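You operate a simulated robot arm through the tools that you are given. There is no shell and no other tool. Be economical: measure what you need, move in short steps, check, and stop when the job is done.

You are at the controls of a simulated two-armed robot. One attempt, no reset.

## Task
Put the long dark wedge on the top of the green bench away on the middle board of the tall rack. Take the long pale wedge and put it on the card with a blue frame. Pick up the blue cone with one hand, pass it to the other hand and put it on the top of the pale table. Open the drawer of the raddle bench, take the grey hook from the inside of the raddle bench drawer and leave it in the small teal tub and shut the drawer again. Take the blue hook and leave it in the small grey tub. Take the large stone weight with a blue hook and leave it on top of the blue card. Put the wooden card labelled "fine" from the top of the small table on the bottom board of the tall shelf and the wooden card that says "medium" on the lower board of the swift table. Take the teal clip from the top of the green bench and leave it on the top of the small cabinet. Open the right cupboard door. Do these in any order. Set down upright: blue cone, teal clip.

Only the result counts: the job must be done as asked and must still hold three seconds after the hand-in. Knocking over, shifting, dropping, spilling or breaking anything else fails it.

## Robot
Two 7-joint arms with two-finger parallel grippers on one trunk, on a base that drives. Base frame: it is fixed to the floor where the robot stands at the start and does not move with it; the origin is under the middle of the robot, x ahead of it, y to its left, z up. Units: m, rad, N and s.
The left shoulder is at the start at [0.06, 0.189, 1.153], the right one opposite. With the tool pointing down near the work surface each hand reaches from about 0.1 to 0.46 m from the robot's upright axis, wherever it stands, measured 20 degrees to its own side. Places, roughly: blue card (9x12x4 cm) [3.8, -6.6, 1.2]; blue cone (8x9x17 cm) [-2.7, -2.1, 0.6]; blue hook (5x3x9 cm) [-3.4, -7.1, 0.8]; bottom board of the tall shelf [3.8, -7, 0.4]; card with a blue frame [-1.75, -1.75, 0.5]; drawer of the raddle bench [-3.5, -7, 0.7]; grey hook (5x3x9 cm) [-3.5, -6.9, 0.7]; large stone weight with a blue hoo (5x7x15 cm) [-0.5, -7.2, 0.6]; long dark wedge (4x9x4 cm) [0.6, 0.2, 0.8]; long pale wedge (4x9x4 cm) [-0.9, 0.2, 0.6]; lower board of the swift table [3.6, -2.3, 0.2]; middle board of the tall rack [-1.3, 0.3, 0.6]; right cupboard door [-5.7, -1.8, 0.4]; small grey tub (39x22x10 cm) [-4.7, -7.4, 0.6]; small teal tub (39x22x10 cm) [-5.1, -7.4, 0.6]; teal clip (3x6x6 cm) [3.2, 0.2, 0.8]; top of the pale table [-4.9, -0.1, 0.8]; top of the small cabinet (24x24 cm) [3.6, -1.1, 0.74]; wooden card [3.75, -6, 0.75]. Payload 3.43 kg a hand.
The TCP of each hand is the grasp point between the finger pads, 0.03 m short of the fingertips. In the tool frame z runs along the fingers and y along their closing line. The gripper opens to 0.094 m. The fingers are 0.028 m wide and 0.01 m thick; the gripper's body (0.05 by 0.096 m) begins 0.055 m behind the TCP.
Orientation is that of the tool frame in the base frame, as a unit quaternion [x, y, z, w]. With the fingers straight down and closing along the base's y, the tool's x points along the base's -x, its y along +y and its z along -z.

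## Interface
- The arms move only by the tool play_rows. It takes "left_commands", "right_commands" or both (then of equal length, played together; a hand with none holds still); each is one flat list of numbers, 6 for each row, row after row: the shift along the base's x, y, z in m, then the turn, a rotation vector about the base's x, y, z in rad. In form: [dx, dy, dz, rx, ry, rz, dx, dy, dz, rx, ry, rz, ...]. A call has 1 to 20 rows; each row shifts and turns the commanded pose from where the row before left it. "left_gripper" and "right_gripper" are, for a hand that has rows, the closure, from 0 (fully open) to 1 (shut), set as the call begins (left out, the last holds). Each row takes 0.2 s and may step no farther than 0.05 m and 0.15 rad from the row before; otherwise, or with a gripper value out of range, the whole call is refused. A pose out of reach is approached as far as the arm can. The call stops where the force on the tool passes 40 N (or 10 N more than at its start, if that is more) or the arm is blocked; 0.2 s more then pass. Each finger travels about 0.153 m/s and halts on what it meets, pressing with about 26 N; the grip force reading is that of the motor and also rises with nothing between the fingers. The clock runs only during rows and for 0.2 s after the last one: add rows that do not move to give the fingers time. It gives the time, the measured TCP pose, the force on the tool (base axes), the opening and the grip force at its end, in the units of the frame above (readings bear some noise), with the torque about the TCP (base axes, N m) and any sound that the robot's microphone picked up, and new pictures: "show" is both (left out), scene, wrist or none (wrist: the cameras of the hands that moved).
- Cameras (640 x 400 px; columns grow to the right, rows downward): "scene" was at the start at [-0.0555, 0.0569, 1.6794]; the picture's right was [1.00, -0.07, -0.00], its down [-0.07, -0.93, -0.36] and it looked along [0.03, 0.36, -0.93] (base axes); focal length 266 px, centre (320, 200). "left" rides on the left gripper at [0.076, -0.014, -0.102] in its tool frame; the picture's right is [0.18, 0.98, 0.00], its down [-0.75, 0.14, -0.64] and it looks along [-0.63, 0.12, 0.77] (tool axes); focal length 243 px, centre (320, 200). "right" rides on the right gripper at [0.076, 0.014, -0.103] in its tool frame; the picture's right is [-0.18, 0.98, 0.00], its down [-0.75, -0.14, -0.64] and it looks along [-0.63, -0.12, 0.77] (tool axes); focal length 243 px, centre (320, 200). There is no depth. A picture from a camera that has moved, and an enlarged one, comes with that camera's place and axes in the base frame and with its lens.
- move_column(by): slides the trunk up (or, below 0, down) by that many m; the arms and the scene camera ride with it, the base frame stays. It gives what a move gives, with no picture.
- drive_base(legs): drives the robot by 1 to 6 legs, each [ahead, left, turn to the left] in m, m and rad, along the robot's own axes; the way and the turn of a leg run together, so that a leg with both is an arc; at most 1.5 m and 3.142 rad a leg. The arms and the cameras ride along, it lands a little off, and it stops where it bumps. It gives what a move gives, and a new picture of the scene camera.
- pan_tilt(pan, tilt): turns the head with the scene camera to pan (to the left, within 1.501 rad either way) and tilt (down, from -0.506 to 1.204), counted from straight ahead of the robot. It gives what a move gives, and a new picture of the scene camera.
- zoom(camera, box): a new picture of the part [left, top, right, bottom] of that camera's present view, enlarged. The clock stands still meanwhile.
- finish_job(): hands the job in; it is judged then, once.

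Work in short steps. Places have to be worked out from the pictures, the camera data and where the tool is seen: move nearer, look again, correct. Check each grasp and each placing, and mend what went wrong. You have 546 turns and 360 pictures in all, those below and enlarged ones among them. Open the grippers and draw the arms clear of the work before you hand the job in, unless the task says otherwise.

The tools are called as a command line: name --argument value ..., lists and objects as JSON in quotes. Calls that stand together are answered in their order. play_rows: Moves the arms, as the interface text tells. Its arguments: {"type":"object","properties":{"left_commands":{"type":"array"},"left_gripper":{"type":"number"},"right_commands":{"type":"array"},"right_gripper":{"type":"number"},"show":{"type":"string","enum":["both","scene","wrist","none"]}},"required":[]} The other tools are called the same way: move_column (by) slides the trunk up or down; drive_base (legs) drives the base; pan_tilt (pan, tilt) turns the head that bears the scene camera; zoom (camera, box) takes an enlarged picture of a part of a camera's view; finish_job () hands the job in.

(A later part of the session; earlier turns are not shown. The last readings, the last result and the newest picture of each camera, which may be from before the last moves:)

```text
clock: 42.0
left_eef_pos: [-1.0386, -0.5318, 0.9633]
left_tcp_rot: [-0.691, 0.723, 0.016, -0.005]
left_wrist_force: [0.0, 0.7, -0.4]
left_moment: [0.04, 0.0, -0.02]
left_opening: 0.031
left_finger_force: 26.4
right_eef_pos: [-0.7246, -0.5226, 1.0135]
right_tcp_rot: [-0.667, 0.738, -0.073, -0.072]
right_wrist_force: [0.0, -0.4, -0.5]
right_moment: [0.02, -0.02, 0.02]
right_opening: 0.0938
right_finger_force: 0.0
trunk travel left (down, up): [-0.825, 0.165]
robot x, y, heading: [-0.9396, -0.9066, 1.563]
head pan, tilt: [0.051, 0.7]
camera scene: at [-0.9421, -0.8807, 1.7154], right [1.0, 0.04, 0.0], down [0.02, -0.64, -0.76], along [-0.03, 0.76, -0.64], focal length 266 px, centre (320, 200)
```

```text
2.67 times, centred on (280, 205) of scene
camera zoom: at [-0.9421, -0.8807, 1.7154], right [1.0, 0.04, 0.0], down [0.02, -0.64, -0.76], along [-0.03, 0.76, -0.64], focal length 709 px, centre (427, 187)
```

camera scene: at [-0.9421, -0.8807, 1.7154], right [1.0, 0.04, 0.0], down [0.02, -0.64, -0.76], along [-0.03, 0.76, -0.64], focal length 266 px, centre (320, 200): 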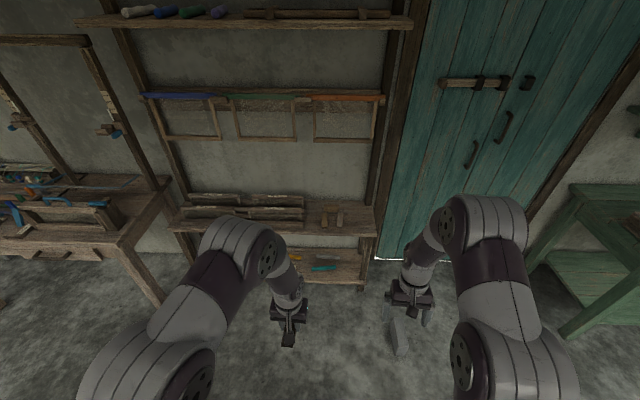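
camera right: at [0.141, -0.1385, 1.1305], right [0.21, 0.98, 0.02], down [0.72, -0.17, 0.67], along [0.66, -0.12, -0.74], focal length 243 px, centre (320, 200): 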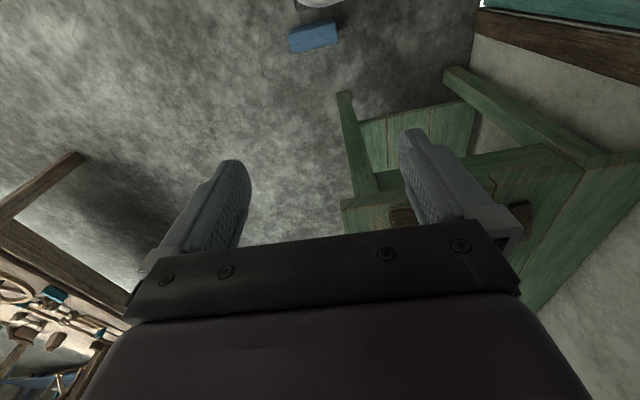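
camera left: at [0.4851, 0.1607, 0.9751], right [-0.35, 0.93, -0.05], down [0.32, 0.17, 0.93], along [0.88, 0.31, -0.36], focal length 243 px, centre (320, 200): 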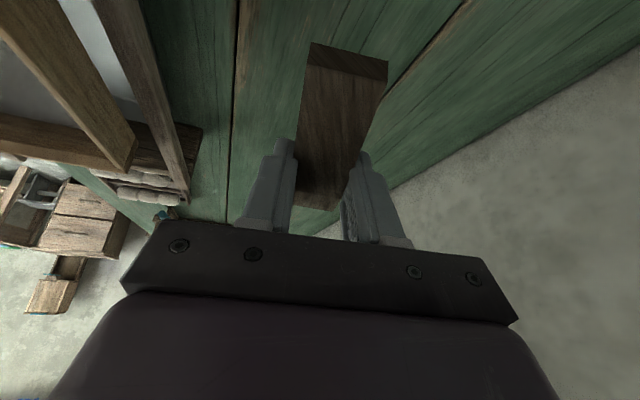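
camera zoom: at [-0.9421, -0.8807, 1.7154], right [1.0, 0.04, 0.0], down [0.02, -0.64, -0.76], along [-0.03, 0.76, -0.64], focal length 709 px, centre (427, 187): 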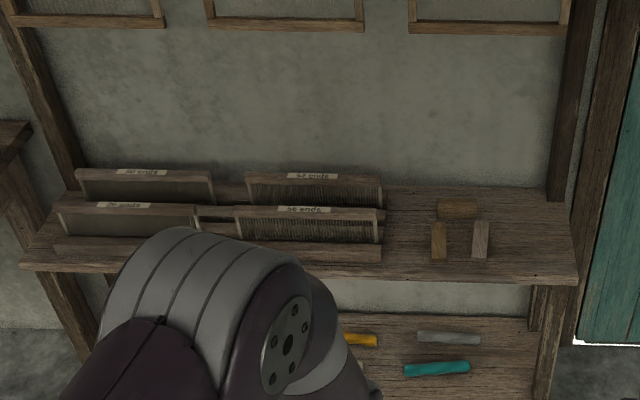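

Rack: middle board at z≈0.6 with three wedges at its right; the palest is at about x=−0.87. I drive to about (−0.84,−0.30) and lower the trunk.

drive_base --legs '[[0.6, -0.1, 0]]'

move_column --by -0.2

pan_tilt --pan 0.0 --tilt 0.9

```text
clock: 45.4
left_eef_pos: [-0.9379, 0.0645, 0.9637]
left_tcp_rot: [-0.693, 0.721, 0.016, -0.005]
left_wrist_force: [-1.0, 0.0, -1.2]
left_moment: [0.01, -0.03, -0.02]
left_opening: 0.0312
left_finger_force: 25.3
right_eef_pos: [-0.6226, 0.0768, 1.0138]
right_tcp_rot: [-0.669, 0.736, -0.074, -0.072]
right_wrist_force: [0.2, 0.2, -1.1]
right_moment: [-0.02, 0.0, -0.01]
right_opening: 0.0938
right_finger_force: 0.0
trunk travel left (down, up): [-0.825, 0.165]
robot x, y, heading: [-0.835, -0.3056, 1.567]
head pan, tilt: [0.051, 0.7]
camera scene: at [-0.838, -0.2822, 1.7154], right [1.0, 0.04, 0.0], down [0.03, -0.64, -0.77], along [-0.03, 0.76, -0.64], focal length 266 px, centre (320, 200)
```

scene: 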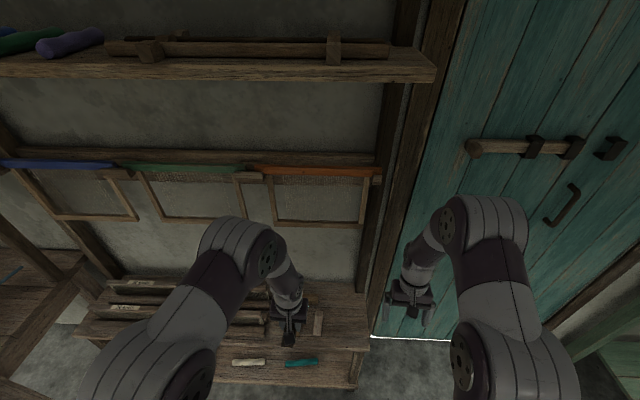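

```text
clock: 47.6
left_eef_pos: [-0.9366, 0.0662, 0.7624]
left_tcp_rot: [-0.693, 0.721, 0.017, -0.006]
left_wrist_force: [-0.3, 0.9, 0.0]
left_moment: [-0.01, -0.01, 0.0]
left_opening: 0.0307
left_finger_force: 26.4
right_eef_pos: [-0.6224, 0.077, 0.8137]
right_tcp_rot: [-0.669, 0.736, -0.075, -0.073]
right_wrist_force: [-0.4, 0.5, -0.3]
right_moment: [0.01, -0.02, 0.01]
right_opening: 0.094
right_finger_force: 0.1
trunk travel left (down, up): [-0.625, 0.365]
robot x, y, heading: [-0.833, -0.3058, 1.565]
head pan, tilt: [0.051, 0.7]
```

```text
clock: 48.3
left_eef_pos: [-0.9364, 0.0658, 0.7642]
left_tcp_rot: [-0.693, 0.721, 0.017, -0.005]
left_wrist_force: [0.3, 0.0, -0.5]
left_moment: [0.0, -0.01, -0.02]
left_opening: 0.0309
left_finger_force: 25.9
right_eef_pos: [-0.6215, 0.0769, 0.8136]
right_tcp_rot: [-0.668, 0.737, -0.074, -0.073]
right_wrist_force: [-0.7, 0.0, 0.3]
right_moment: [-0.03, 0.03, -0.02]
right_opening: 0.0937
right_finger_force: 0.1
trunk travel left (down, up): [-0.625, 0.365]
robot x, y, heading: [-0.8349, -0.3106, 1.568]
head pan, tilt: [0.0, 0.901]
camera scene: at [-0.8337, -0.2911, 1.4993], right [1.0, -0.01, 0.0], down [0.0, -0.78, -0.62], along [0.0, 0.62, -0.78], focal length 266 px, centre (320, 200)
```

scene: 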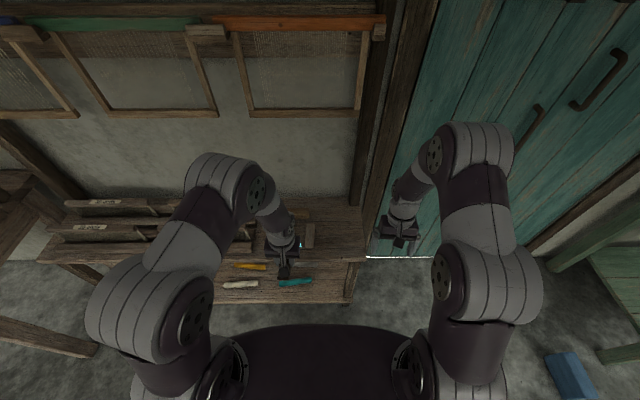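

I move the left hand aside (−x) and bring the right hand, levelled, above the wedge area to look with its wrist camera.

play_rows --left_commands '[-0.045, 0, 0, 0, 0, 0, -0.045, 0, 0.01, 0, 0, 0, -0.045, 0, 0.01, 0, 0, 0, -0.03, -0.03, 0.02, 0, 0, 0, -0.0, -0.03, 0.02, 0, 0, 0, 0, 0, 0, 0, 0, 0, 0, 0, 0, 0, 0, 0]' --right_commands '[0, 0, 0, 0.1, 0, 0.03, 0, 0.0, 0, 0.1, -0.01, 0.03, -0.045, 0.01, 0, 0, 0, 0.03, -0.045, 0.02, 0, 0, 0, 0, -0.045, 0.02, 0, 0, 0, 0, -0.045, 0.02, 0, 0, 0, 0, -0.045, 0.02, 0, 0, 0, 0]' --show "both"

```text
clock: 49.9
left_eef_pos: [-1.1053, 0.0069, 0.8228]
left_tcp_rot: [-0.694, 0.72, 0.016, -0.005]
left_wrist_force: [-0.5, 1.4, -0.2]
left_moment: [-0.03, -0.03, 0.02]
left_opening: 0.031
left_finger_force: 26.3
right_eef_pos: [-0.8464, 0.1686, 0.8131]
right_tcp_rot: [-0.706, 0.709, -0.007, 0.0]
right_wrist_force: [-0.7, 0.3, -0.2]
right_moment: [0.0, -0.02, 0.0]
right_opening: 0.094
right_finger_force: 0.1
trunk travel left (down, up): [-0.625, 0.365]
robot x, y, heading: [-0.8329, -0.3052, 1.564]
head pan, tilt: [0.0, 0.901]
camera scene: at [-0.8348, -0.2908, 1.4992], right [1.0, -0.01, 0.0], down [0.0, -0.78, -0.62], along [0.0, 0.62, -0.78], focal length 266 px, centre (320, 200)
camera right: at [-0.8616, 0.0938, 0.9166], right [-0.98, 0.19, -0.01], down [0.14, 0.76, 0.64], along [0.13, 0.62, -0.77], focal length 243 px, centre (320, 200)
camera left: at [-1.0904, -0.0718, 0.9237], right [-0.99, -0.15, 0.03], down [-0.09, 0.75, 0.66], along [-0.12, 0.65, -0.75], focal length 243 px, centre (320, 200)
```

scene: 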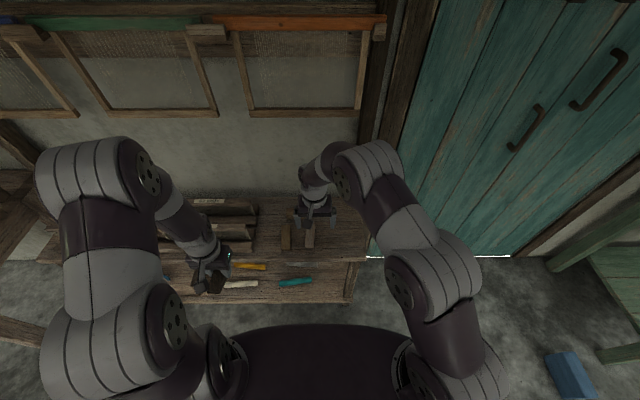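
right: 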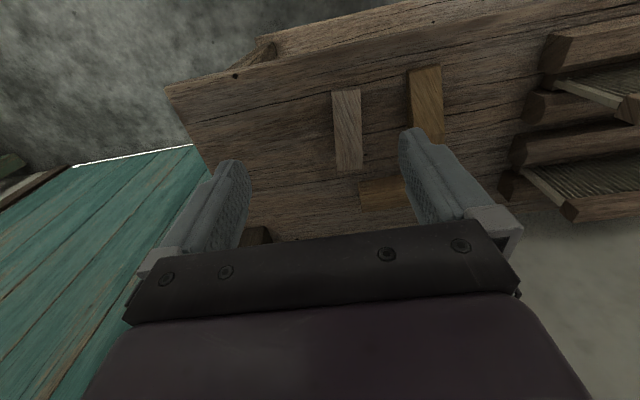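
left: 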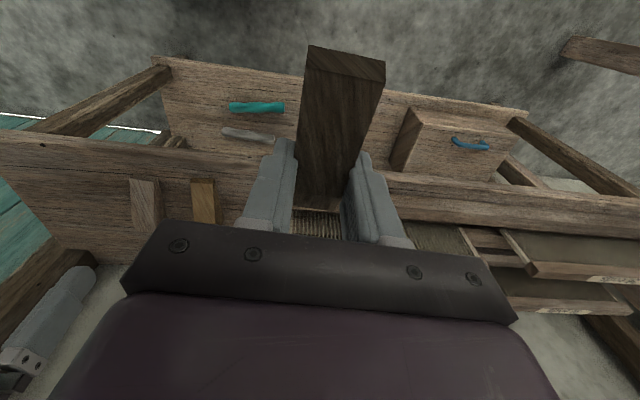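

Pale wedge centre is about (−0.868,0.22), axis along y. I lower the right hand over it with the gripper at ~0.075, first to z≈0.68.

play_rows --right_commands '[-0.02, 0.025, -0.02, 0, 0, 0, -0.002, 0.022, -0.03, 0, 0, 0, 0, 0.0, -0.04, 0, 0, 0, 0, 0, -0.04, 0, 0, 0, 0, 0, 0, 0, 0, 0]' --right_gripper 0.2 --show "wrist"

```text
clock: 51.1
left_eef_pos: [-1.1045, 0.0071, 0.8247]
left_tcp_rot: [-0.694, 0.72, 0.017, -0.005]
left_wrist_force: [0.4, -0.4, -0.4]
left_moment: [-0.01, 0.0, -0.03]
left_opening: 0.0309
left_finger_force: 26.0
right_eef_pos: [-0.8684, 0.2134, 0.6839]
right_tcp_rot: [-0.705, 0.709, -0.005, 0.0]
right_wrist_force: [0.0, -0.7, -0.1]
right_moment: [0.05, 0.01, -0.02]
right_opening: 0.0751
right_finger_force: 0.0
trunk travel left (down, up): [-0.625, 0.365]
robot x, y, heading: [-0.8337, -0.3069, 1.564]
head pan, tilt: [0.0, 0.901]
camera right: at [-0.884, 0.1388, 0.7873], right [-0.98, 0.19, -0.01], down [0.14, 0.76, 0.64], along [0.13, 0.63, -0.77], focal length 243 px, centre (320, 200)
```

right: 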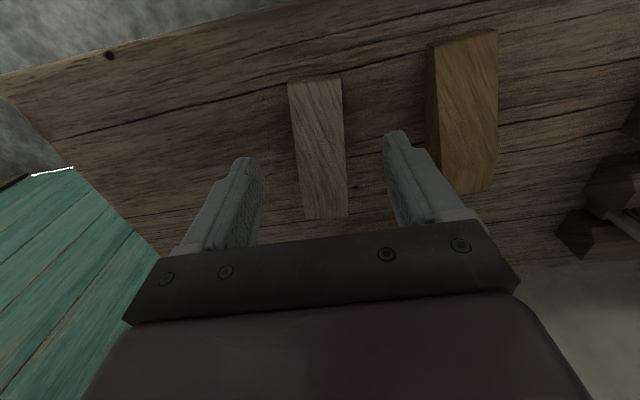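

Well aligned. I lower another 5 cm, stopping on contact, and look.

play_rows --right_commands '[0.002, 0.005, -0.025, 0, 0, 0, 0, 0, -0.02, 0, 0, 0, 0, 0, 0, 0, 0, 0]' --show "wrist"

```text
clock: 51.7
left_eef_pos: [-1.1044, 0.0063, 0.8237]
left_tcp_rot: [-0.694, 0.72, 0.017, -0.005]
left_wrist_force: [-0.1, 1.3, -0.4]
left_moment: [-0.01, 0.01, 0.03]
left_opening: 0.0311
left_finger_force: 25.7
right_eef_pos: [-0.8675, 0.2183, 0.6513]
right_tcp_rot: [-0.706, 0.708, -0.006, 0.0]
right_wrist_force: [0.6, -16.0, 18.2]
right_moment: [-0.22, 0.73, 0.57]
right_opening: 0.0742
right_finger_force: 0.0
trunk travel left (down, up): [-0.625, 0.365]
robot x, y, heading: [-0.8332, -0.3071, 1.565]
head pan, tilt: [0.0, 0.901]
stopped in row 2 (right hand): the force on the tool passed its limit (the readings are from after the stop); the commanded pose is now the measured one
camera right: at [-0.8831, 0.1439, 0.7539], right [-0.98, 0.19, -0.01], down [0.14, 0.76, 0.64], along [0.13, 0.62, -0.77], focal length 243 px, centre (320, 200)
```

right: 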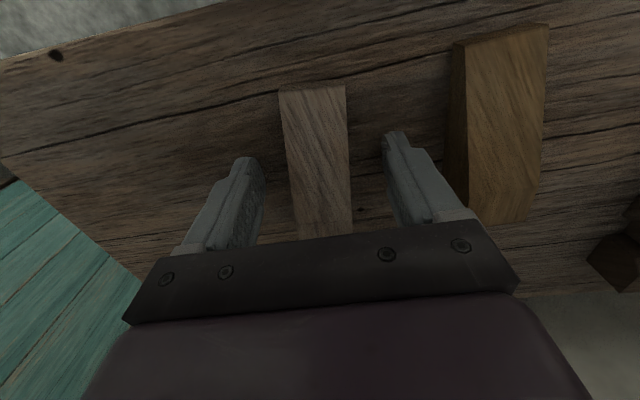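

Fingertips met the board (≈0.62). I lift 4 mm and close.

play_rows --right_commands '[0, 0, 0.004, 0, 0, 0, 0, 0, 0, 0, 0, 0, 0, 0, 0, 0, 0, 0, 0, 0, 0, 0, 0, 0]' --right_gripper 1.0 --show "none"

play_rows --right_commands '[0, 0, 0.03, 0, 0, 0, 0, 0, 0.04, 0, 0, 0, 0, 0, 0.04, 0, 0, 0, 0, 0, 0.04, 0, 0, 0]' --show "wrist"

```text
clock: 52.7
left_eef_pos: [-1.1041, 0.0069, 0.8234]
left_tcp_rot: [-0.694, 0.72, 0.017, -0.005]
left_wrist_force: [0.4, 0.2, 0.1]
left_moment: [0.03, -0.02, 0.02]
left_opening: 0.0311
left_finger_force: 25.4
right_eef_pos: [-0.8665, 0.2198, 0.6523]
right_tcp_rot: [-0.706, 0.708, -0.005, 0.0]
right_wrist_force: [-0.4, 0.6, -0.3]
right_moment: [-0.02, 0.01, 0.0]
right_opening: 0.0353
right_finger_force: 25.9
trunk travel left (down, up): [-0.625, 0.365]
robot x, y, heading: [-0.8343, -0.3105, 1.567]
head pan, tilt: [0.0, 0.901]
```

```text
clock: 53.7
left_eef_pos: [-1.1046, 0.0062, 0.8232]
left_tcp_rot: [-0.693, 0.72, 0.017, -0.006]
left_wrist_force: [-0.4, -1.0, -0.6]
left_moment: [0.01, -0.02, 0.01]
left_opening: 0.0311
left_finger_force: 25.4
right_eef_pos: [-0.8682, 0.2189, 0.8048]
right_tcp_rot: [-0.706, 0.708, -0.006, 0.0]
right_wrist_force: [-0.1, 0.6, -0.3]
right_moment: [0.02, 0.0, 0.03]
right_opening: 0.0353
right_finger_force: 26.1
trunk travel left (down, up): [-0.625, 0.365]
robot x, y, heading: [-0.8332, -0.3071, 1.565]
head pan, tilt: [0.0, 0.901]
camera right: at [-0.8839, 0.1455, 0.9064], right [-0.98, 0.19, -0.01], down [0.14, 0.76, 0.64], along [0.13, 0.62, -0.77], focal length 243 px, centre (320, 200)
```

right: 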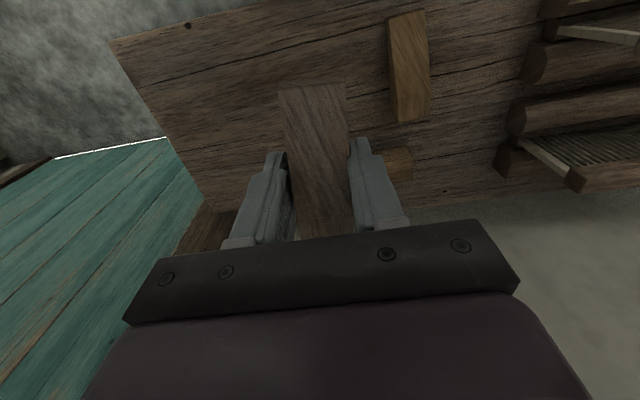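

Pale wedge held. I move the right hand away to the right; the left will tilt forward (as when gripped) and go above the free spot at x≈−0.80.

play_rows --right_commands '[0.02, -0.04, 0.01, 0, 0, 0, 0.02, -0.04, 0.01, 0, 0, 0, 0.03, -0.035, 0.01, 0, 0, 0, 0.04, -0.025, 0.01, 0, 0, 0, 0.045, -0.02, 0.0, 0, 0, 0, 0.045, 0, 0, 0, 0, 0, 0.045, 0, 0, 0, 0, 0]' --left_commands '[0, 0, 0, 0.1225, -0.002, 0, 0, 0, 0, 0.1225, -0.002, 0, 0, 0, 0, 0.1225, -0.002, 0, 0.0, 0, 0, 0.1225, -0.002, 0, 0.04, 0.02, 0, 0, 0, 0.02, 0.045, 0.02, 0, 0, 0, 0.02, 0.045, 0.02, 0, 0, 0, 0]' --show "none"

play_rows --left_commands '[0.045, 0.02, 0, 0, 0, 0, 0.045, 0.02, 0, 0, 0, 0, 0.045, 0.02, -0.01, 0, 0, 0, 0.04, 0.02, -0.02, 0, 0, 0, 0, 0.04, -0.02, 0, 0, 0, 0, 0.04, -0.02, 0, 0, 0, 0, 0, 0, 0, 0, 0]' --show "both"

```text
clock: 55.3
left_eef_pos: [-0.9687, 0.0652, 0.8227]
left_tcp_rot: [0.702, -0.7, -0.097, -0.085]
left_wrist_force: [0.7, 0.5, -0.5]
left_moment: [0.0, 0.01, -0.01]
left_opening: 0.0308
left_finger_force: 26.0
left hand out of reach, approached as far as the arm can: row 3, 4
right_eef_pos: [-0.6218, 0.0598, 0.8416]
right_tcp_rot: [-0.706, 0.708, -0.006, -0.001]
right_wrist_force: [0.0, 0.6, -0.8]
right_moment: [-0.02, 0.0, -0.01]
right_opening: 0.0355
right_finger_force: 26.0
trunk travel left (down, up): [-0.625, 0.365]
robot x, y, heading: [-0.8353, -0.3077, 1.565]
head pan, tilt: [0.0, 0.901]
```

```text
refused: row 3 steps farther than a row can; nothing moved
```

Tilt partly limited when close in. I move toward the target and then add the remaining tilt.

play_rows --left_commands '[0.045, 0.02, 0, 0, 0, 0, 0.045, 0.02, 0, 0, 0, 0, 0.04, 0.02, 0, 0, 0, 0, 0.037, 0.02, -0.01, 0, 0, 0, 0, 0.04, -0.01, 0, 0, 0, 0, 0.04, -0.01, 0, 0, 0, 0, 0, 0, 0.05, 0, 0, 0, 0, 0, 0.05, 0, 0, 0, 0, 0, 0.05, 0, 0, 0, 0, 0, 0.08, 0, 0]' --show "both"

```text
clock: 57.5
left_eef_pos: [-0.8025, 0.227, 0.7928]
left_tcp_rot: [0.688, -0.684, -0.176, -0.167]
left_wrist_force: [-0.5, 0.5, -0.4]
left_moment: [0.04, 0.05, 0.0]
left_opening: 0.0309
left_finger_force: 25.6
right_eef_pos: [-0.623, 0.0596, 0.8424]
right_tcp_rot: [-0.706, 0.708, -0.005, 0.0]
right_wrist_force: [0.6, -0.2, -1.3]
right_moment: [0.0, -0.01, -0.02]
right_opening: 0.0353
right_finger_force: 26.3
trunk travel left (down, up): [-0.625, 0.365]
robot x, y, heading: [-0.8357, -0.307, 1.564]
head pan, tilt: [0.0, 0.901]
camera scene: at [-0.8337, -0.2914, 1.4992], right [1.0, -0.01, 0.0], down [0.0, -0.78, -0.62], along [0.0, 0.62, -0.78], focal length 266 px, centre (320, 200)
camera left: at [-0.7875, 0.1109, 0.847], right [-0.98, -0.17, -0.08], down [-0.13, 0.36, 0.92], along [-0.13, 0.92, -0.38], focal length 243 px, centre (320, 200)
```

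scene: 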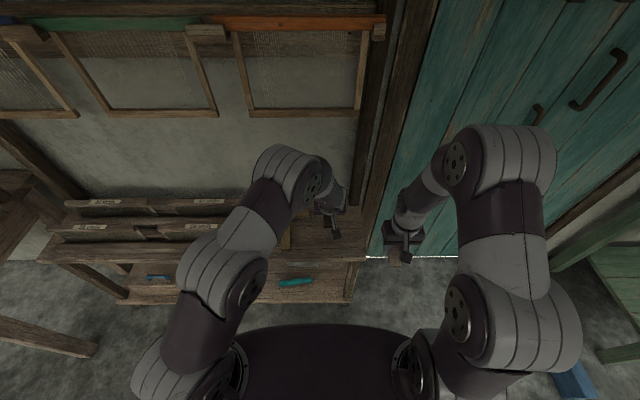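
left: 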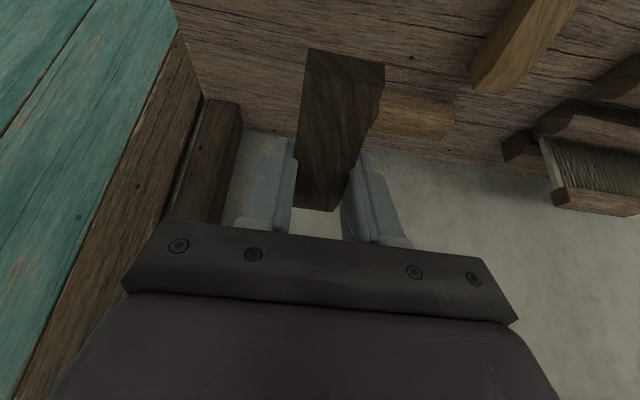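

Tilt matches the pick and the spot is clear. I lower until the wedge touches the board.

play_rows --left_commands '[0.005, -0.002, -0.04, 0, 0, 0, 0, 0, -0.04, 0, 0, 0, 0, 0, -0.03, 0, 0, 0, 0, 0, -0.01, 0, 0, 0, 0, 0, -0.008, 0, 0, 0, 0, 0, -0.006, 0, 0, 0]' --show "wrist"

```text
clock: 58.9
left_eef_pos: [-0.7986, 0.2244, 0.6587]
left_tcp_rot: [0.688, -0.684, -0.175, -0.168]
left_wrist_force: [0.9, 0.0, -0.1]
left_moment: [0.02, -0.04, 0.01]
left_opening: 0.031
left_finger_force: 25.9
right_eef_pos: [-0.6248, 0.0587, 0.843]
right_tcp_rot: [-0.706, 0.708, -0.005, 0.0]
right_wrist_force: [-0.4, 0.3, -0.8]
right_moment: [-0.01, -0.01, 0.02]
right_opening: 0.0353
right_finger_force: 26.0
trunk travel left (down, up): [-0.625, 0.365]
robot x, y, heading: [-0.8316, -0.3095, 1.56]
head pan, tilt: [0.0, 0.901]
camera left: at [-0.7822, 0.1087, 0.7125], right [-0.98, -0.17, -0.08], down [-0.13, 0.36, 0.92], along [-0.13, 0.92, -0.38], focal length 243 px, centre (320, 200)
```

left: 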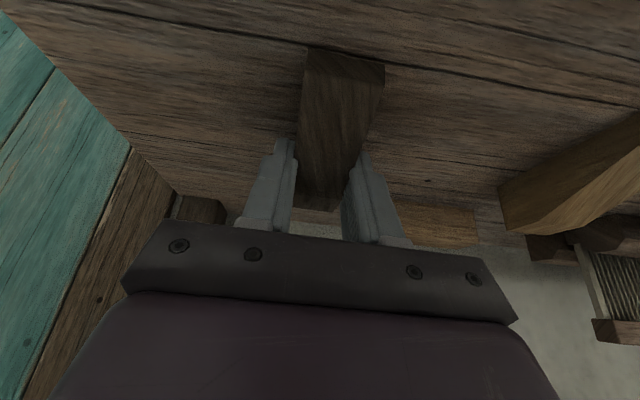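

Not touching yet at 0.659; I go on in small steps.

play_rows --left_commands '[0, 0, -0.004, 0, 0, 0, 0, 0, -0.004, 0, 0, 0, 0, 0, -0.004, 0, 0, 0, 0, 0, 0, 0, 0, 0]' --show "none"

```text
clock: 59.6
left_eef_pos: [-0.7958, 0.2281, 0.6554]
left_tcp_rot: [0.687, -0.682, -0.179, -0.174]
left_wrist_force: [-2.7, -5.6, 23.7]
left_moment: [-0.36, -0.04, -0.06]
left_opening: 0.0313
left_finger_force: 26.1
right_eef_pos: [-0.6239, 0.0576, 0.844]
right_tcp_rot: [-0.705, 0.709, -0.004, 0.001]
right_wrist_force: [0.4, 1.2, -0.5]
right_moment: [-0.06, 0.0, -0.02]
right_opening: 0.0354
right_finger_force: 25.7
trunk travel left (down, up): [-0.625, 0.365]
robot x, y, heading: [-0.8344, -0.3126, 1.567]
head pan, tilt: [0.0, 0.901]
stopped in row 3 (left hand): the force on the tool passed its limit (the readings are from after the stop); the commanded pose is now the measured one
```

Contact at 0.655. I open the hand and withdraw backward-up along the tool axis.

play_rows --left_commands '[0, 0, 0.001, 0, 0, 0, 0, 0, 0, 0, 0, 0, 0, 0, 0, 0, 0, 0]' --left_gripper 0.35 --show "none"

play_rows --left_commands '[0, -0.015, 0.03, 0, 0, 0, 0, -0.015, 0.03, 0, 0, 0, 0, -0.02, 0.04, 0, 0, 0, 0, -0.02, 0.04, 0, 0, 0]' --show "wrist"

```text
clock: 60.5
left_eef_pos: [-0.7971, 0.2262, 0.6539]
left_tcp_rot: [0.687, -0.683, -0.178, -0.171]
left_wrist_force: [0.3, 0.0, -0.1]
left_moment: [0.01, -0.01, 0.03]
left_opening: 0.0613
left_finger_force: 0.2
right_eef_pos: [-0.6245, 0.0589, 0.8432]
right_tcp_rot: [-0.707, 0.708, -0.006, 0.001]
right_wrist_force: [0.6, 0.0, -0.3]
right_moment: [0.0, 0.0, -0.03]
right_opening: 0.0351
right_finger_force: 26.1
trunk travel left (down, up): [-0.625, 0.365]
robot x, y, heading: [-0.8333, -0.306, 1.564]
head pan, tilt: [0.0, 0.901]
```

```text
clock: 61.5
left_eef_pos: [-0.7985, 0.1592, 0.7922]
left_tcp_rot: [0.686, -0.684, -0.178, -0.171]
left_wrist_force: [0.2, -0.5, -0.2]
left_moment: [0.04, 0.01, -0.01]
left_opening: 0.0613
left_finger_force: 0.0
right_eef_pos: [-0.6246, 0.0588, 0.8431]
right_tcp_rot: [-0.706, 0.708, -0.004, 0.0]
right_wrist_force: [0.4, 0.3, -0.6]
right_moment: [0.01, -0.02, 0.04]
right_opening: 0.0354
right_finger_force: 26.0
trunk travel left (down, up): [-0.625, 0.365]
robot x, y, heading: [-0.8332, -0.3075, 1.565]
head pan, tilt: [0.0, 0.901]
camera left: at [-0.7834, 0.0423, 0.8464], right [-0.98, -0.17, -0.08], down [-0.14, 0.35, 0.93], along [-0.13, 0.92, -0.37], focal length 243 px, centre (320, 200)
```

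left: 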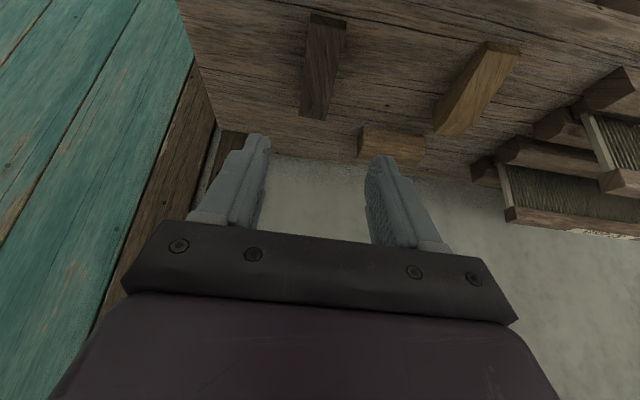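

Dark wedge stands on the middle board. I tuck the left hand, then back away and look toward the framed cards near (−1.75,−1.75).

play_rows --left_commands '[-0.03, -0.035, 0.02, -0.12, 0, 0, -0.03, -0.035, 0.02, -0.12, 0, 0, -0.03, -0.035, 0.02, -0.12, 0, 0, -0.03, -0.02, 0.02, -0.12, 0, 0, -0.03, 0, 0.02, 0, 0, 0]' --right_commands '[0, -0.02, 0.02, 0, 0, 0, 0, -0.02, 0.02, 0, 0, 0, 0, -0.02, 0.02, 0, 0, 0, 0, 0, 0.02, 0, 0, 0, 0, 0, 0.02, 0, 0, 0]' --left_gripper 0 --show "none"

drive_base --legs '[[-0.55, 0, 0]]'

pan_tilt --pan 1.5 --tilt 0.5

```text
refused: row 1 steps farther than a row can; nothing moved
```

```text
clock: 64.6
left_eef_pos: [-0.8033, -0.3889, 0.7919]
left_tcp_rot: [0.69, -0.681, -0.179, -0.17]
left_wrist_force: [0.6, 0.3, -0.2]
left_moment: [0.0, -0.02, -0.03]
left_opening: 0.0611
left_finger_force: 0.0
right_eef_pos: [-0.6285, -0.489, 0.8438]
right_tcp_rot: [0.708, -0.706, 0.005, 0.0]
right_wrist_force: [0.0, -0.9, -1.5]
right_moment: [-0.01, 0.01, -0.01]
right_opening: 0.0353
right_finger_force: 26.1
trunk travel left (down, up): [-0.625, 0.365]
robot x, y, heading: [-0.8339, -0.8541, 1.576]
head pan, tilt: [0.0, 0.901]
camera scene: at [-0.8349, -0.8403, 1.4992], right [1.0, 0.0, 0.0], down [0.0, -0.78, -0.62], along [0.0, 0.62, -0.78], focal length 266 px, centre (320, 200)
```

scene: 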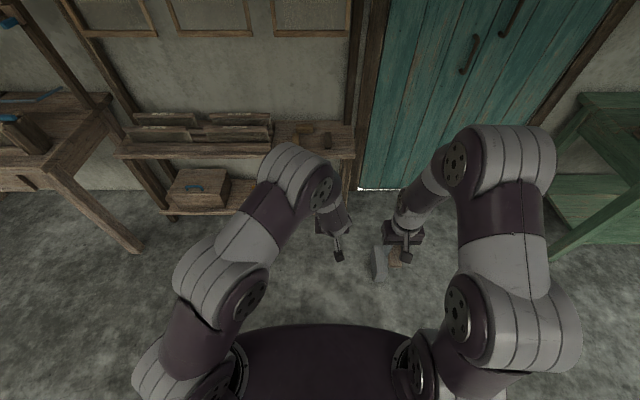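

```text
clock: 66.2
left_eef_pos: [-0.8044, -0.3881, 0.793]
left_tcp_rot: [0.69, -0.68, -0.179, -0.17]
left_wrist_force: [0.8, -0.6, 0.5]
left_moment: [0.01, 0.01, -0.01]
left_opening: 0.0611
left_finger_force: 0.1
right_eef_pos: [-0.6284, -0.4876, 0.8438]
right_tcp_rot: [0.708, -0.706, 0.005, 0.0]
right_wrist_force: [0.1, -0.3, 0.3]
right_moment: [-0.05, 0.02, -0.01]
right_opening: 0.0353
right_finger_force: 26.1
trunk travel left (down, up): [-0.625, 0.365]
robot x, y, heading: [-0.8402, -0.8531, 1.57]
head pan, tilt: [1.499, 0.499]
camera scene: at [-0.9255, -0.9088, 1.5331], right [0.07, 1.0, 0.0], down [0.48, -0.03, -0.88], along [-0.88, 0.06, -0.48], focal length 266 px, centre (320, 200)
```

scene: 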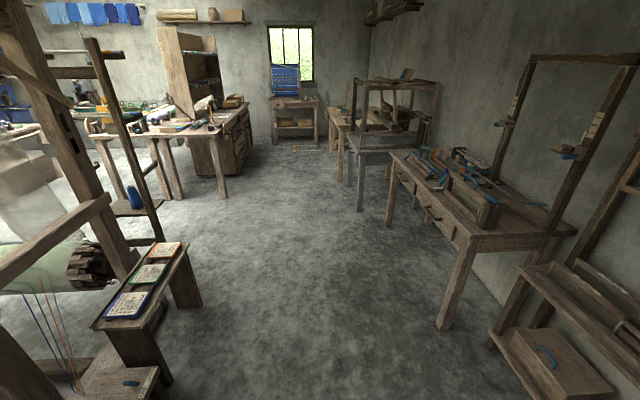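

The blue-framed card is at about (−1.8,−1.75,0.5) on a low bench; the blue cone stands beyond. I tuck the left hand and turn round to face −y.

play_rows --left_commands '[-0.02, -0.03, 0.02, -0.12, 0, 0, -0.02, -0.03, 0.02, -0.12, 0, 0, -0.02, -0.03, 0.02, -0.12, 0, 0, -0.02, -0.02, 0.02, -0.12, 0, 0, -0.03, 0, 0.02, 0, 0, 0]' --right_commands '[0, -0.02, 0.02, 0, 0, 0, 0, -0.02, 0.02, 0, 0, 0, 0, -0.02, 0.02, 0, 0, 0, 0, 0, 0.02, 0, 0, 0, 0, 0, 0.02, 0, 0, 0]' --left_gripper 0 --show "none"

drive_base --legs '[[0, 0, -3.14], [0, -0.81, 0]]'

pan_tilt --pan -0.1 --tilt 0.8

```text
clock: 67.4
left_eef_pos: [-0.9094, -0.5018, 0.8588]
left_tcp_rot: [0.71, -0.702, -0.043, -0.031]
left_wrist_force: [-0.5, 0.1, -0.4]
left_moment: [-0.01, -0.02, 0.0]
left_opening: 0.0939
left_finger_force: 0.1
left hand out of reach, approached as far as the arm can: row 4, 5
right_eef_pos: [-0.6285, -0.5479, 0.9445]
right_tcp_rot: [0.708, -0.706, 0.006, -0.001]
right_wrist_force: [0.5, 0.3, 0.5]
right_moment: [0.04, -0.02, 0.01]
right_opening: 0.0356
right_finger_force: 26.0
trunk travel left (down, up): [-0.625, 0.365]
robot x, y, heading: [-0.8397, -0.8595, 1.574]
head pan, tilt: [1.499, 0.499]
```

```text
clock: 79.0
left_eef_pos: [-1.5499, -1.2626, 0.8587]
left_tcp_rot: [0.678, 0.733, -0.029, 0.044]
left_wrist_force: [0.1, -0.3, 0.0]
left_moment: [-0.01, -0.01, 0.04]
left_opening: 0.0941
left_finger_force: 0.0
right_eef_pos: [-1.8315, -1.2357, 0.9443]
right_tcp_rot: [0.681, 0.732, 0.0, -0.004]
right_wrist_force: [-0.2, -0.3, -0.6]
right_moment: [0.0, -0.03, -0.01]
right_opening: 0.0353
right_finger_force: 26.2
trunk travel left (down, up): [-0.625, 0.365]
robot x, y, heading: [-1.6459, -0.915, -1.501]
head pan, tilt: [1.499, 0.499]
camera scene: at [-1.5588, -0.852, 1.5331], right [0.0, -1.0, 0.0], down [-0.48, 0.0, -0.88], along [0.88, 0.0, -0.48], focal length 266 px, centre (320, 200)
```

scene: 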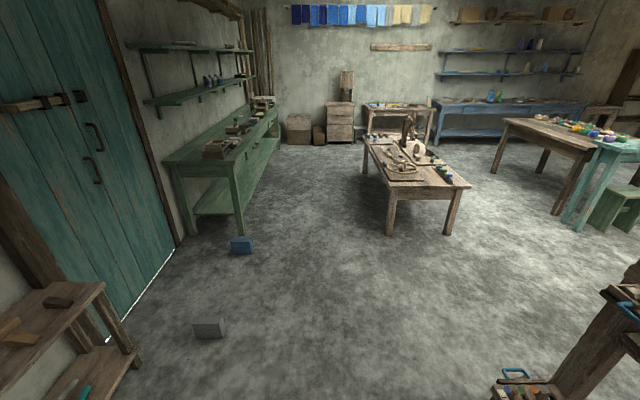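

```text
clock: 80.6
left_eef_pos: [-1.5486, -1.2623, 0.8579]
left_tcp_rot: [0.678, 0.733, -0.029, 0.044]
left_wrist_force: [-0.5, 0.5, -0.4]
left_moment: [0.04, 0.02, -0.04]
left_opening: 0.094
left_finger_force: 0.0
right_eef_pos: [-1.8308, -1.235, 0.9438]
right_tcp_rot: [0.681, 0.733, 0.0, -0.005]
right_wrist_force: [-0.3, 0.6, -1.0]
right_moment: [0.0, 0.0, 0.0]
right_opening: 0.0354
right_finger_force: 26.0
trunk travel left (down, up): [-0.625, 0.365]
robot x, y, heading: [-1.6466, -0.9126, -1.502]
head pan, tilt: [-0.099, 0.799]
camera scene: at [-1.6517, -0.9325, 1.5071], right [-1.0, 0.03, 0.0], down [0.02, 0.72, -0.7], along [-0.02, -0.7, -0.72], focal length 266 px, centre (320, 200)
```

scene: 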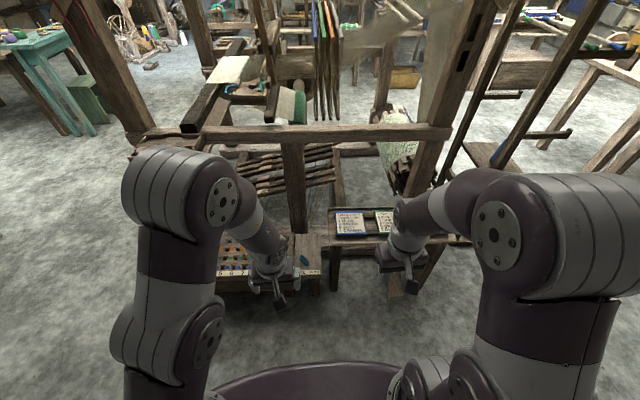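

Blue-framed card ≈(−1.81,−1.72). I drive ahead 0.38 m, straightening the heading.

drive_base --legs '[[0.38, 0.01, -0.07]]'

play_rows --right_commands '[0.005, -0.01, -0.04, 0, 0, 0, 0.005, -0.01, -0.04, 0, 0, 0, 0.005, -0.01, -0.04, 0, 0, 0, 0, 0, 0, 0, 0, 0]' --show "both"

```text
clock: 83.0
left_eef_pos: [-1.557, -1.6475, 0.8581]
left_tcp_rot: [0.708, 0.705, -0.031, 0.043]
left_wrist_force: [-0.1, -0.3, 0.4]
left_moment: [0.03, 0.01, 0.01]
left_opening: 0.0939
left_finger_force: 0.0
right_eef_pos: [-1.8374, -1.5971, 0.9439]
right_tcp_rot: [0.711, 0.704, 0.001, -0.006]
right_wrist_force: [0.5, 0.3, -0.6]
right_moment: [0.02, 0.04, -0.01]
right_opening: 0.0353
right_finger_force: 26.2
trunk travel left (down, up): [-0.625, 0.365]
robot x, y, heading: [-1.6235, -1.2882, -1.583]
head pan, tilt: [-0.099, 0.799]
camera scene: at [-1.6328, -1.3102, 1.5071], right [-0.99, 0.11, 0.0], down [0.08, 0.71, -0.7], along [-0.08, -0.69, -0.72], focal length 266 px, centre (320, 200)
```

scene: 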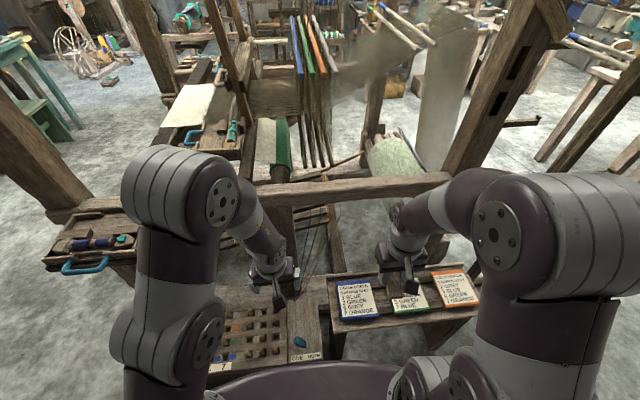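

```text
clock: 84.0
left_eef_pos: [-1.557, -1.647, 0.8593]
left_tcp_rot: [0.708, 0.704, -0.03, 0.043]
left_wrist_force: [-0.1, 0.9, 0.2]
left_moment: [-0.01, -0.02, 0.0]
left_opening: 0.0939
left_finger_force: 0.1
right_eef_pos: [-1.8229, -1.628, 0.8239]
right_tcp_rot: [0.711, 0.703, 0.001, -0.005]
right_wrist_force: [0.2, 0.0, 0.4]
right_moment: [-0.04, 0.03, 0.01]
right_opening: 0.0355
right_finger_force: 25.9
trunk travel left (down, up): [-0.625, 0.365]
robot x, y, heading: [-1.626, -1.2891, -1.584]
head pan, tilt: [-0.099, 0.799]
camera scene: at [-1.6326, -1.3086, 1.5071], right [-0.99, 0.11, 0.0], down [0.08, 0.71, -0.7], along [-0.08, -0.69, -0.72], focal length 266 px, centre (320, 200)
camera right: at [-1.8063, -1.5512, 0.9273], right [0.98, -0.19, -0.01], down [-0.14, -0.76, 0.64], along [-0.13, -0.62, -0.77], focal length 243 px, centre (320, 200)
```

scene: 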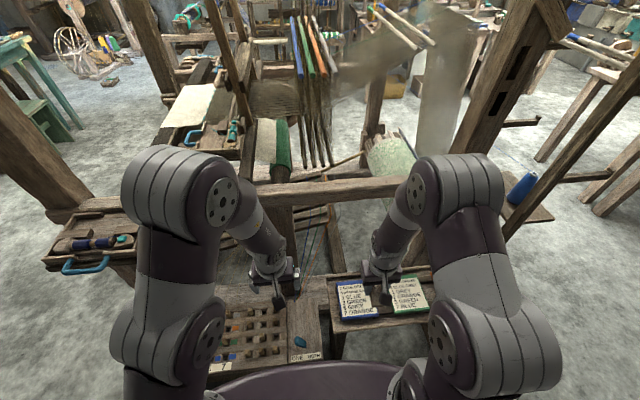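
right: 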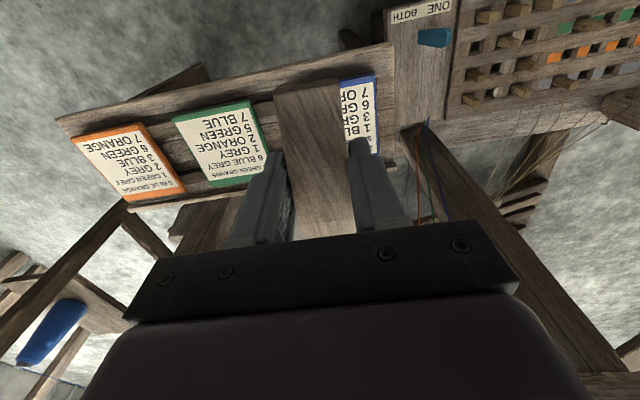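

Card spans x −1.75…−1.88, y −1.65…−1.80. I move the wedge over its centre (−1.82,−1.727) and lower to 0.60.

play_rows --right_commands '[0, -0.04, 0, 0, 0, 0, 0.002, -0.04, 0, 0, 0, 0, 0, -0.018, -0.04, 0, 0, 0, 0, 0, -0.045, 0, 0, 0, 0, 0, -0.045, 0, 0, 0, 0, 0, -0.045, 0, 0, 0, 0, 0, -0.045, 0, 0, 0, 0, 0, 0, 0, 0, 0]' --show "both"

```text
clock: 85.8
left_eef_pos: [-1.5573, -1.648, 0.8591]
left_tcp_rot: [0.708, 0.704, -0.03, 0.042]
left_wrist_force: [-0.5, 0.2, -0.9]
left_moment: [-0.01, 0.0, 0.01]
left_opening: 0.094
left_finger_force: 0.0
right_eef_pos: [-1.8187, -1.7235, 0.6037]
right_tcp_rot: [0.711, 0.703, 0.001, -0.005]
right_wrist_force: [-0.9, 0.1, -0.5]
right_moment: [0.02, -0.01, -0.03]
right_opening: 0.0349
right_finger_force: 25.8
trunk travel left (down, up): [-0.625, 0.365]
robot x, y, heading: [-1.6259, -1.2927, -1.584]
head pan, tilt: [-0.099, 0.799]
camera scene: at [-1.6326, -1.309, 1.5071], right [-0.99, 0.11, 0.0], down [0.08, 0.71, -0.7], along [-0.08, -0.69, -0.72], focal length 266 px, centre (320, 200)
camera right: at [-1.8038, -1.6466, 0.707], right [0.98, -0.19, -0.01], down [-0.14, -0.76, 0.64], along [-0.13, -0.62, -0.77], focal length 243 px, centre (320, 200)
```

scene: 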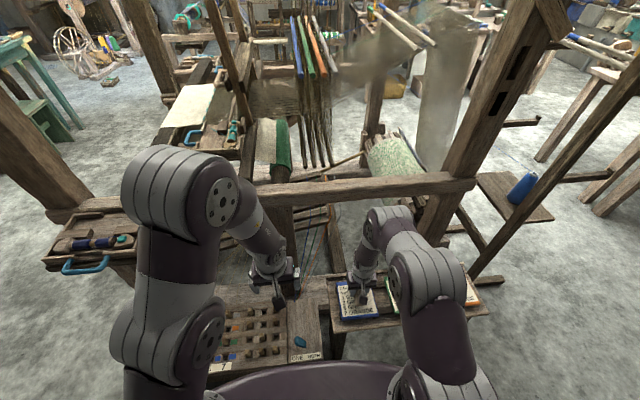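
right: 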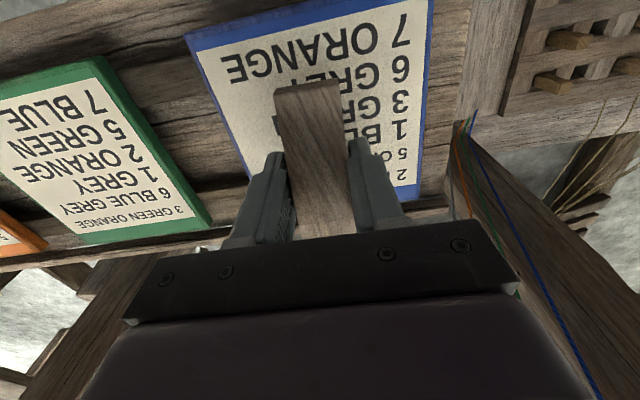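

Card centre computes to (−1.82,−1.70); I shift +y 0.018 and lower in small steps.

play_rows --right_commands '[0, 0.018, -0.015, 0, 0, 0, 0, 0, -0.008, 0, 0, 0, 0, 0, -0.006, 0, 0, 0, 0, 0, -0.005, 0, 0, 0, 0, 0, -0.005, 0, 0, 0, 0, 0, -0.005, 0, 0, 0, 0, 0, -0.005, 0, 0, 0, 0, 0, -0.005, 0, 0, 0]' --show "none"

```text
clock: 86.7
left_eef_pos: [-1.5575, -1.6446, 0.8609]
left_tcp_rot: [0.708, 0.704, -0.033, 0.044]
left_wrist_force: [-1.2, -0.3, 0.4]
left_moment: [0.0, 0.02, 0.0]
left_opening: 0.0941
left_finger_force: 0.0
right_eef_pos: [-1.8209, -1.7059, 0.5795]
right_tcp_rot: [0.711, 0.703, -0.002, -0.005]
right_wrist_force: [-1.4, 12.5, 39.3]
right_moment: [0.22, -0.52, 0.23]
right_opening: 0.0352
right_finger_force: 25.8
trunk travel left (down, up): [-0.625, 0.365]
robot x, y, heading: [-1.6252, -1.2892, -1.583]
head pan, tilt: [-0.099, 0.799]
stopped in row 4 (right hand): the force on the tool passed its limit (the readings are from after the stop); the commanded pose is now the measured one
```

Contact at 0.58. I open and lift.

play_rows --right_commands '[0, 0, 0.002, 0, 0, 0, 0, 0, 0, 0, 0, 0, 0, 0, 0, 0, 0, 0]' --right_gripper 0.35 --show "none"

play_rows --right_commands '[0, 0, 0.03, 0, 0, 0, 0, 0, 0.04, 0, 0, 0, 0, 0, 0.04, 0, 0, 0, 0, 0, 0.04, 0, 0, 0, 0, 0, 0.04, 0, 0, 0, 0, 0.04, 0.02, 0, 0, 0]' --show "wrist"

```text
clock: 87.5
left_eef_pos: [-1.5577, -1.6475, 0.8593]
left_tcp_rot: [0.707, 0.705, -0.031, 0.044]
left_wrist_force: [0.0, -0.3, 0.8]
left_moment: [-0.01, 0.03, -0.02]
left_opening: 0.0942
left_finger_force: 0.0
right_eef_pos: [-1.8214, -1.71, 0.5796]
right_tcp_rot: [0.711, 0.703, -0.002, -0.002]
right_wrist_force: [-5.4, -1.9, 29.6]
right_moment: [-0.09, -0.83, -0.16]
right_opening: 0.0578
right_finger_force: 0.0
trunk travel left (down, up): [-0.625, 0.365]
robot x, y, heading: [-1.6298, -1.2917, -1.588]
head pan, tilt: [-0.099, 0.799]
```

```text
clock: 88.9
left_eef_pos: [-1.5576, -1.6465, 0.8607]
left_tcp_rot: [0.708, 0.705, -0.031, 0.043]
left_wrist_force: [-0.7, 0.4, -0.2]
left_moment: [-0.03, -0.02, 0.0]
left_opening: 0.094
left_finger_force: 0.1
right_eef_pos: [-1.8205, -1.6657, 0.7905]
right_tcp_rot: [0.711, 0.704, -0.002, -0.004]
right_wrist_force: [0.0, -0.7, 0.7]
right_moment: [-0.05, 0.02, -0.01]
right_opening: 0.0612
right_finger_force: 0.0
trunk travel left (down, up): [-0.625, 0.365]
robot x, y, heading: [-1.6275, -1.2874, -1.581]
head pan, tilt: [-0.099, 0.799]
camera right: at [-1.8051, -1.5891, 0.8932], right [0.98, -0.19, -0.01], down [-0.14, -0.75, 0.64], along [-0.13, -0.63, -0.77], focal length 243 px, centre (320, 200)
```

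right: 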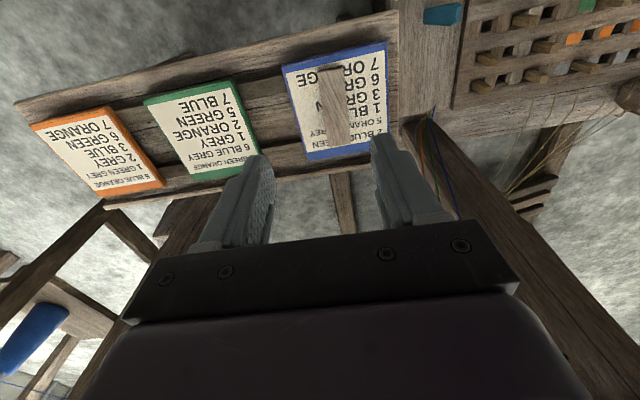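

Pale wedge lies on the blue-framed card. I tuck the right hand, back off and move to x≈−2.6 to look at the cone.

play_rows --right_commands '[0, 0.04, 0.02, 0, 0, 0, 0, 0.04, 0.02, 0, 0, 0, 0, 0, 0.02, 0, 0, 0]' --right_gripper 0 --show "none"

drive_base --legs '[[-0.3, 0, 0], [0, -0.95, 0.0]]'

zoom --camera "scene" --box '[200, 100, 520, 300]'

```text
clock: 89.7
left_eef_pos: [-1.5584, -1.6474, 0.8588]
left_tcp_rot: [0.708, 0.705, -0.03, 0.042]
left_wrist_force: [-0.5, 0.2, 0.6]
left_moment: [0.04, 0.0, 0.02]
left_opening: 0.094
left_finger_force: 0.1
right_eef_pos: [-1.8216, -1.5869, 0.8494]
right_tcp_rot: [0.71, 0.704, 0.0, -0.004]
right_wrist_force: [0.5, 0.0, 0.1]
right_moment: [0.0, -0.02, -0.02]
right_opening: 0.0938
right_finger_force: 0.0
trunk travel left (down, up): [-0.625, 0.365]
robot x, y, heading: [-1.6228, -1.289, -1.583]
head pan, tilt: [-0.099, 0.799]
```

```text
clock: 96.3
left_eef_pos: [-2.5136, -1.3342, 0.8583]
left_tcp_rot: [0.708, 0.704, -0.029, 0.042]
left_wrist_force: [0.2, -0.1, 0.4]
left_moment: [-0.01, -0.01, 0.02]
left_opening: 0.0941
left_finger_force: 0.1
right_eef_pos: [-2.7773, -1.2757, 0.8502]
right_tcp_rot: [0.71, 0.704, -0.002, -0.004]
right_wrist_force: [-0.5, 0.2, 0.6]
right_moment: [-0.04, 0.02, 0.0]
right_opening: 0.0935
right_finger_force: 0.0
trunk travel left (down, up): [-0.625, 0.365]
robot x, y, heading: [-2.5811, -0.9789, -1.593]
head pan, tilt: [-0.099, 0.799]
camera scene: at [-2.5894, -0.9967, 1.5071], right [-0.99, 0.11, 0.0], down [0.08, 0.71, -0.7], along [-0.08, -0.69, -0.72], focal length 266 px, centre (320, 200)
```

scene: 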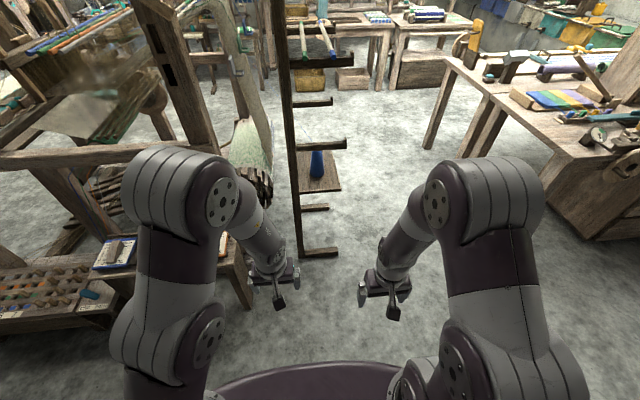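

```text
2.00 times, centred on (360, 200) of scene
camera zoom: at [-2.5894, -0.9967, 1.5071], right [-0.99, 0.11, 0.0], down [0.08, 0.71, -0.7], along [-0.08, -0.69, -0.72], focal length 532 px, centre (240, 200)
```

zoom: 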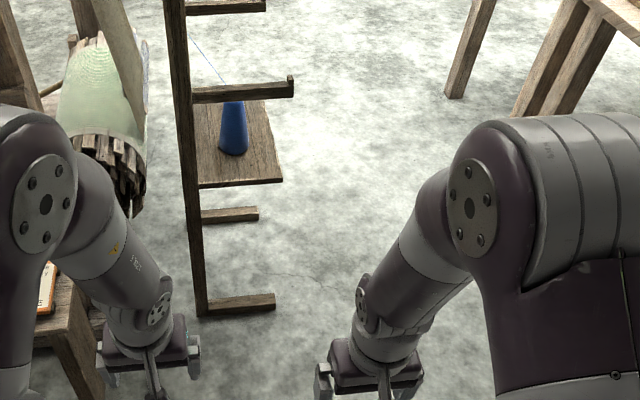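

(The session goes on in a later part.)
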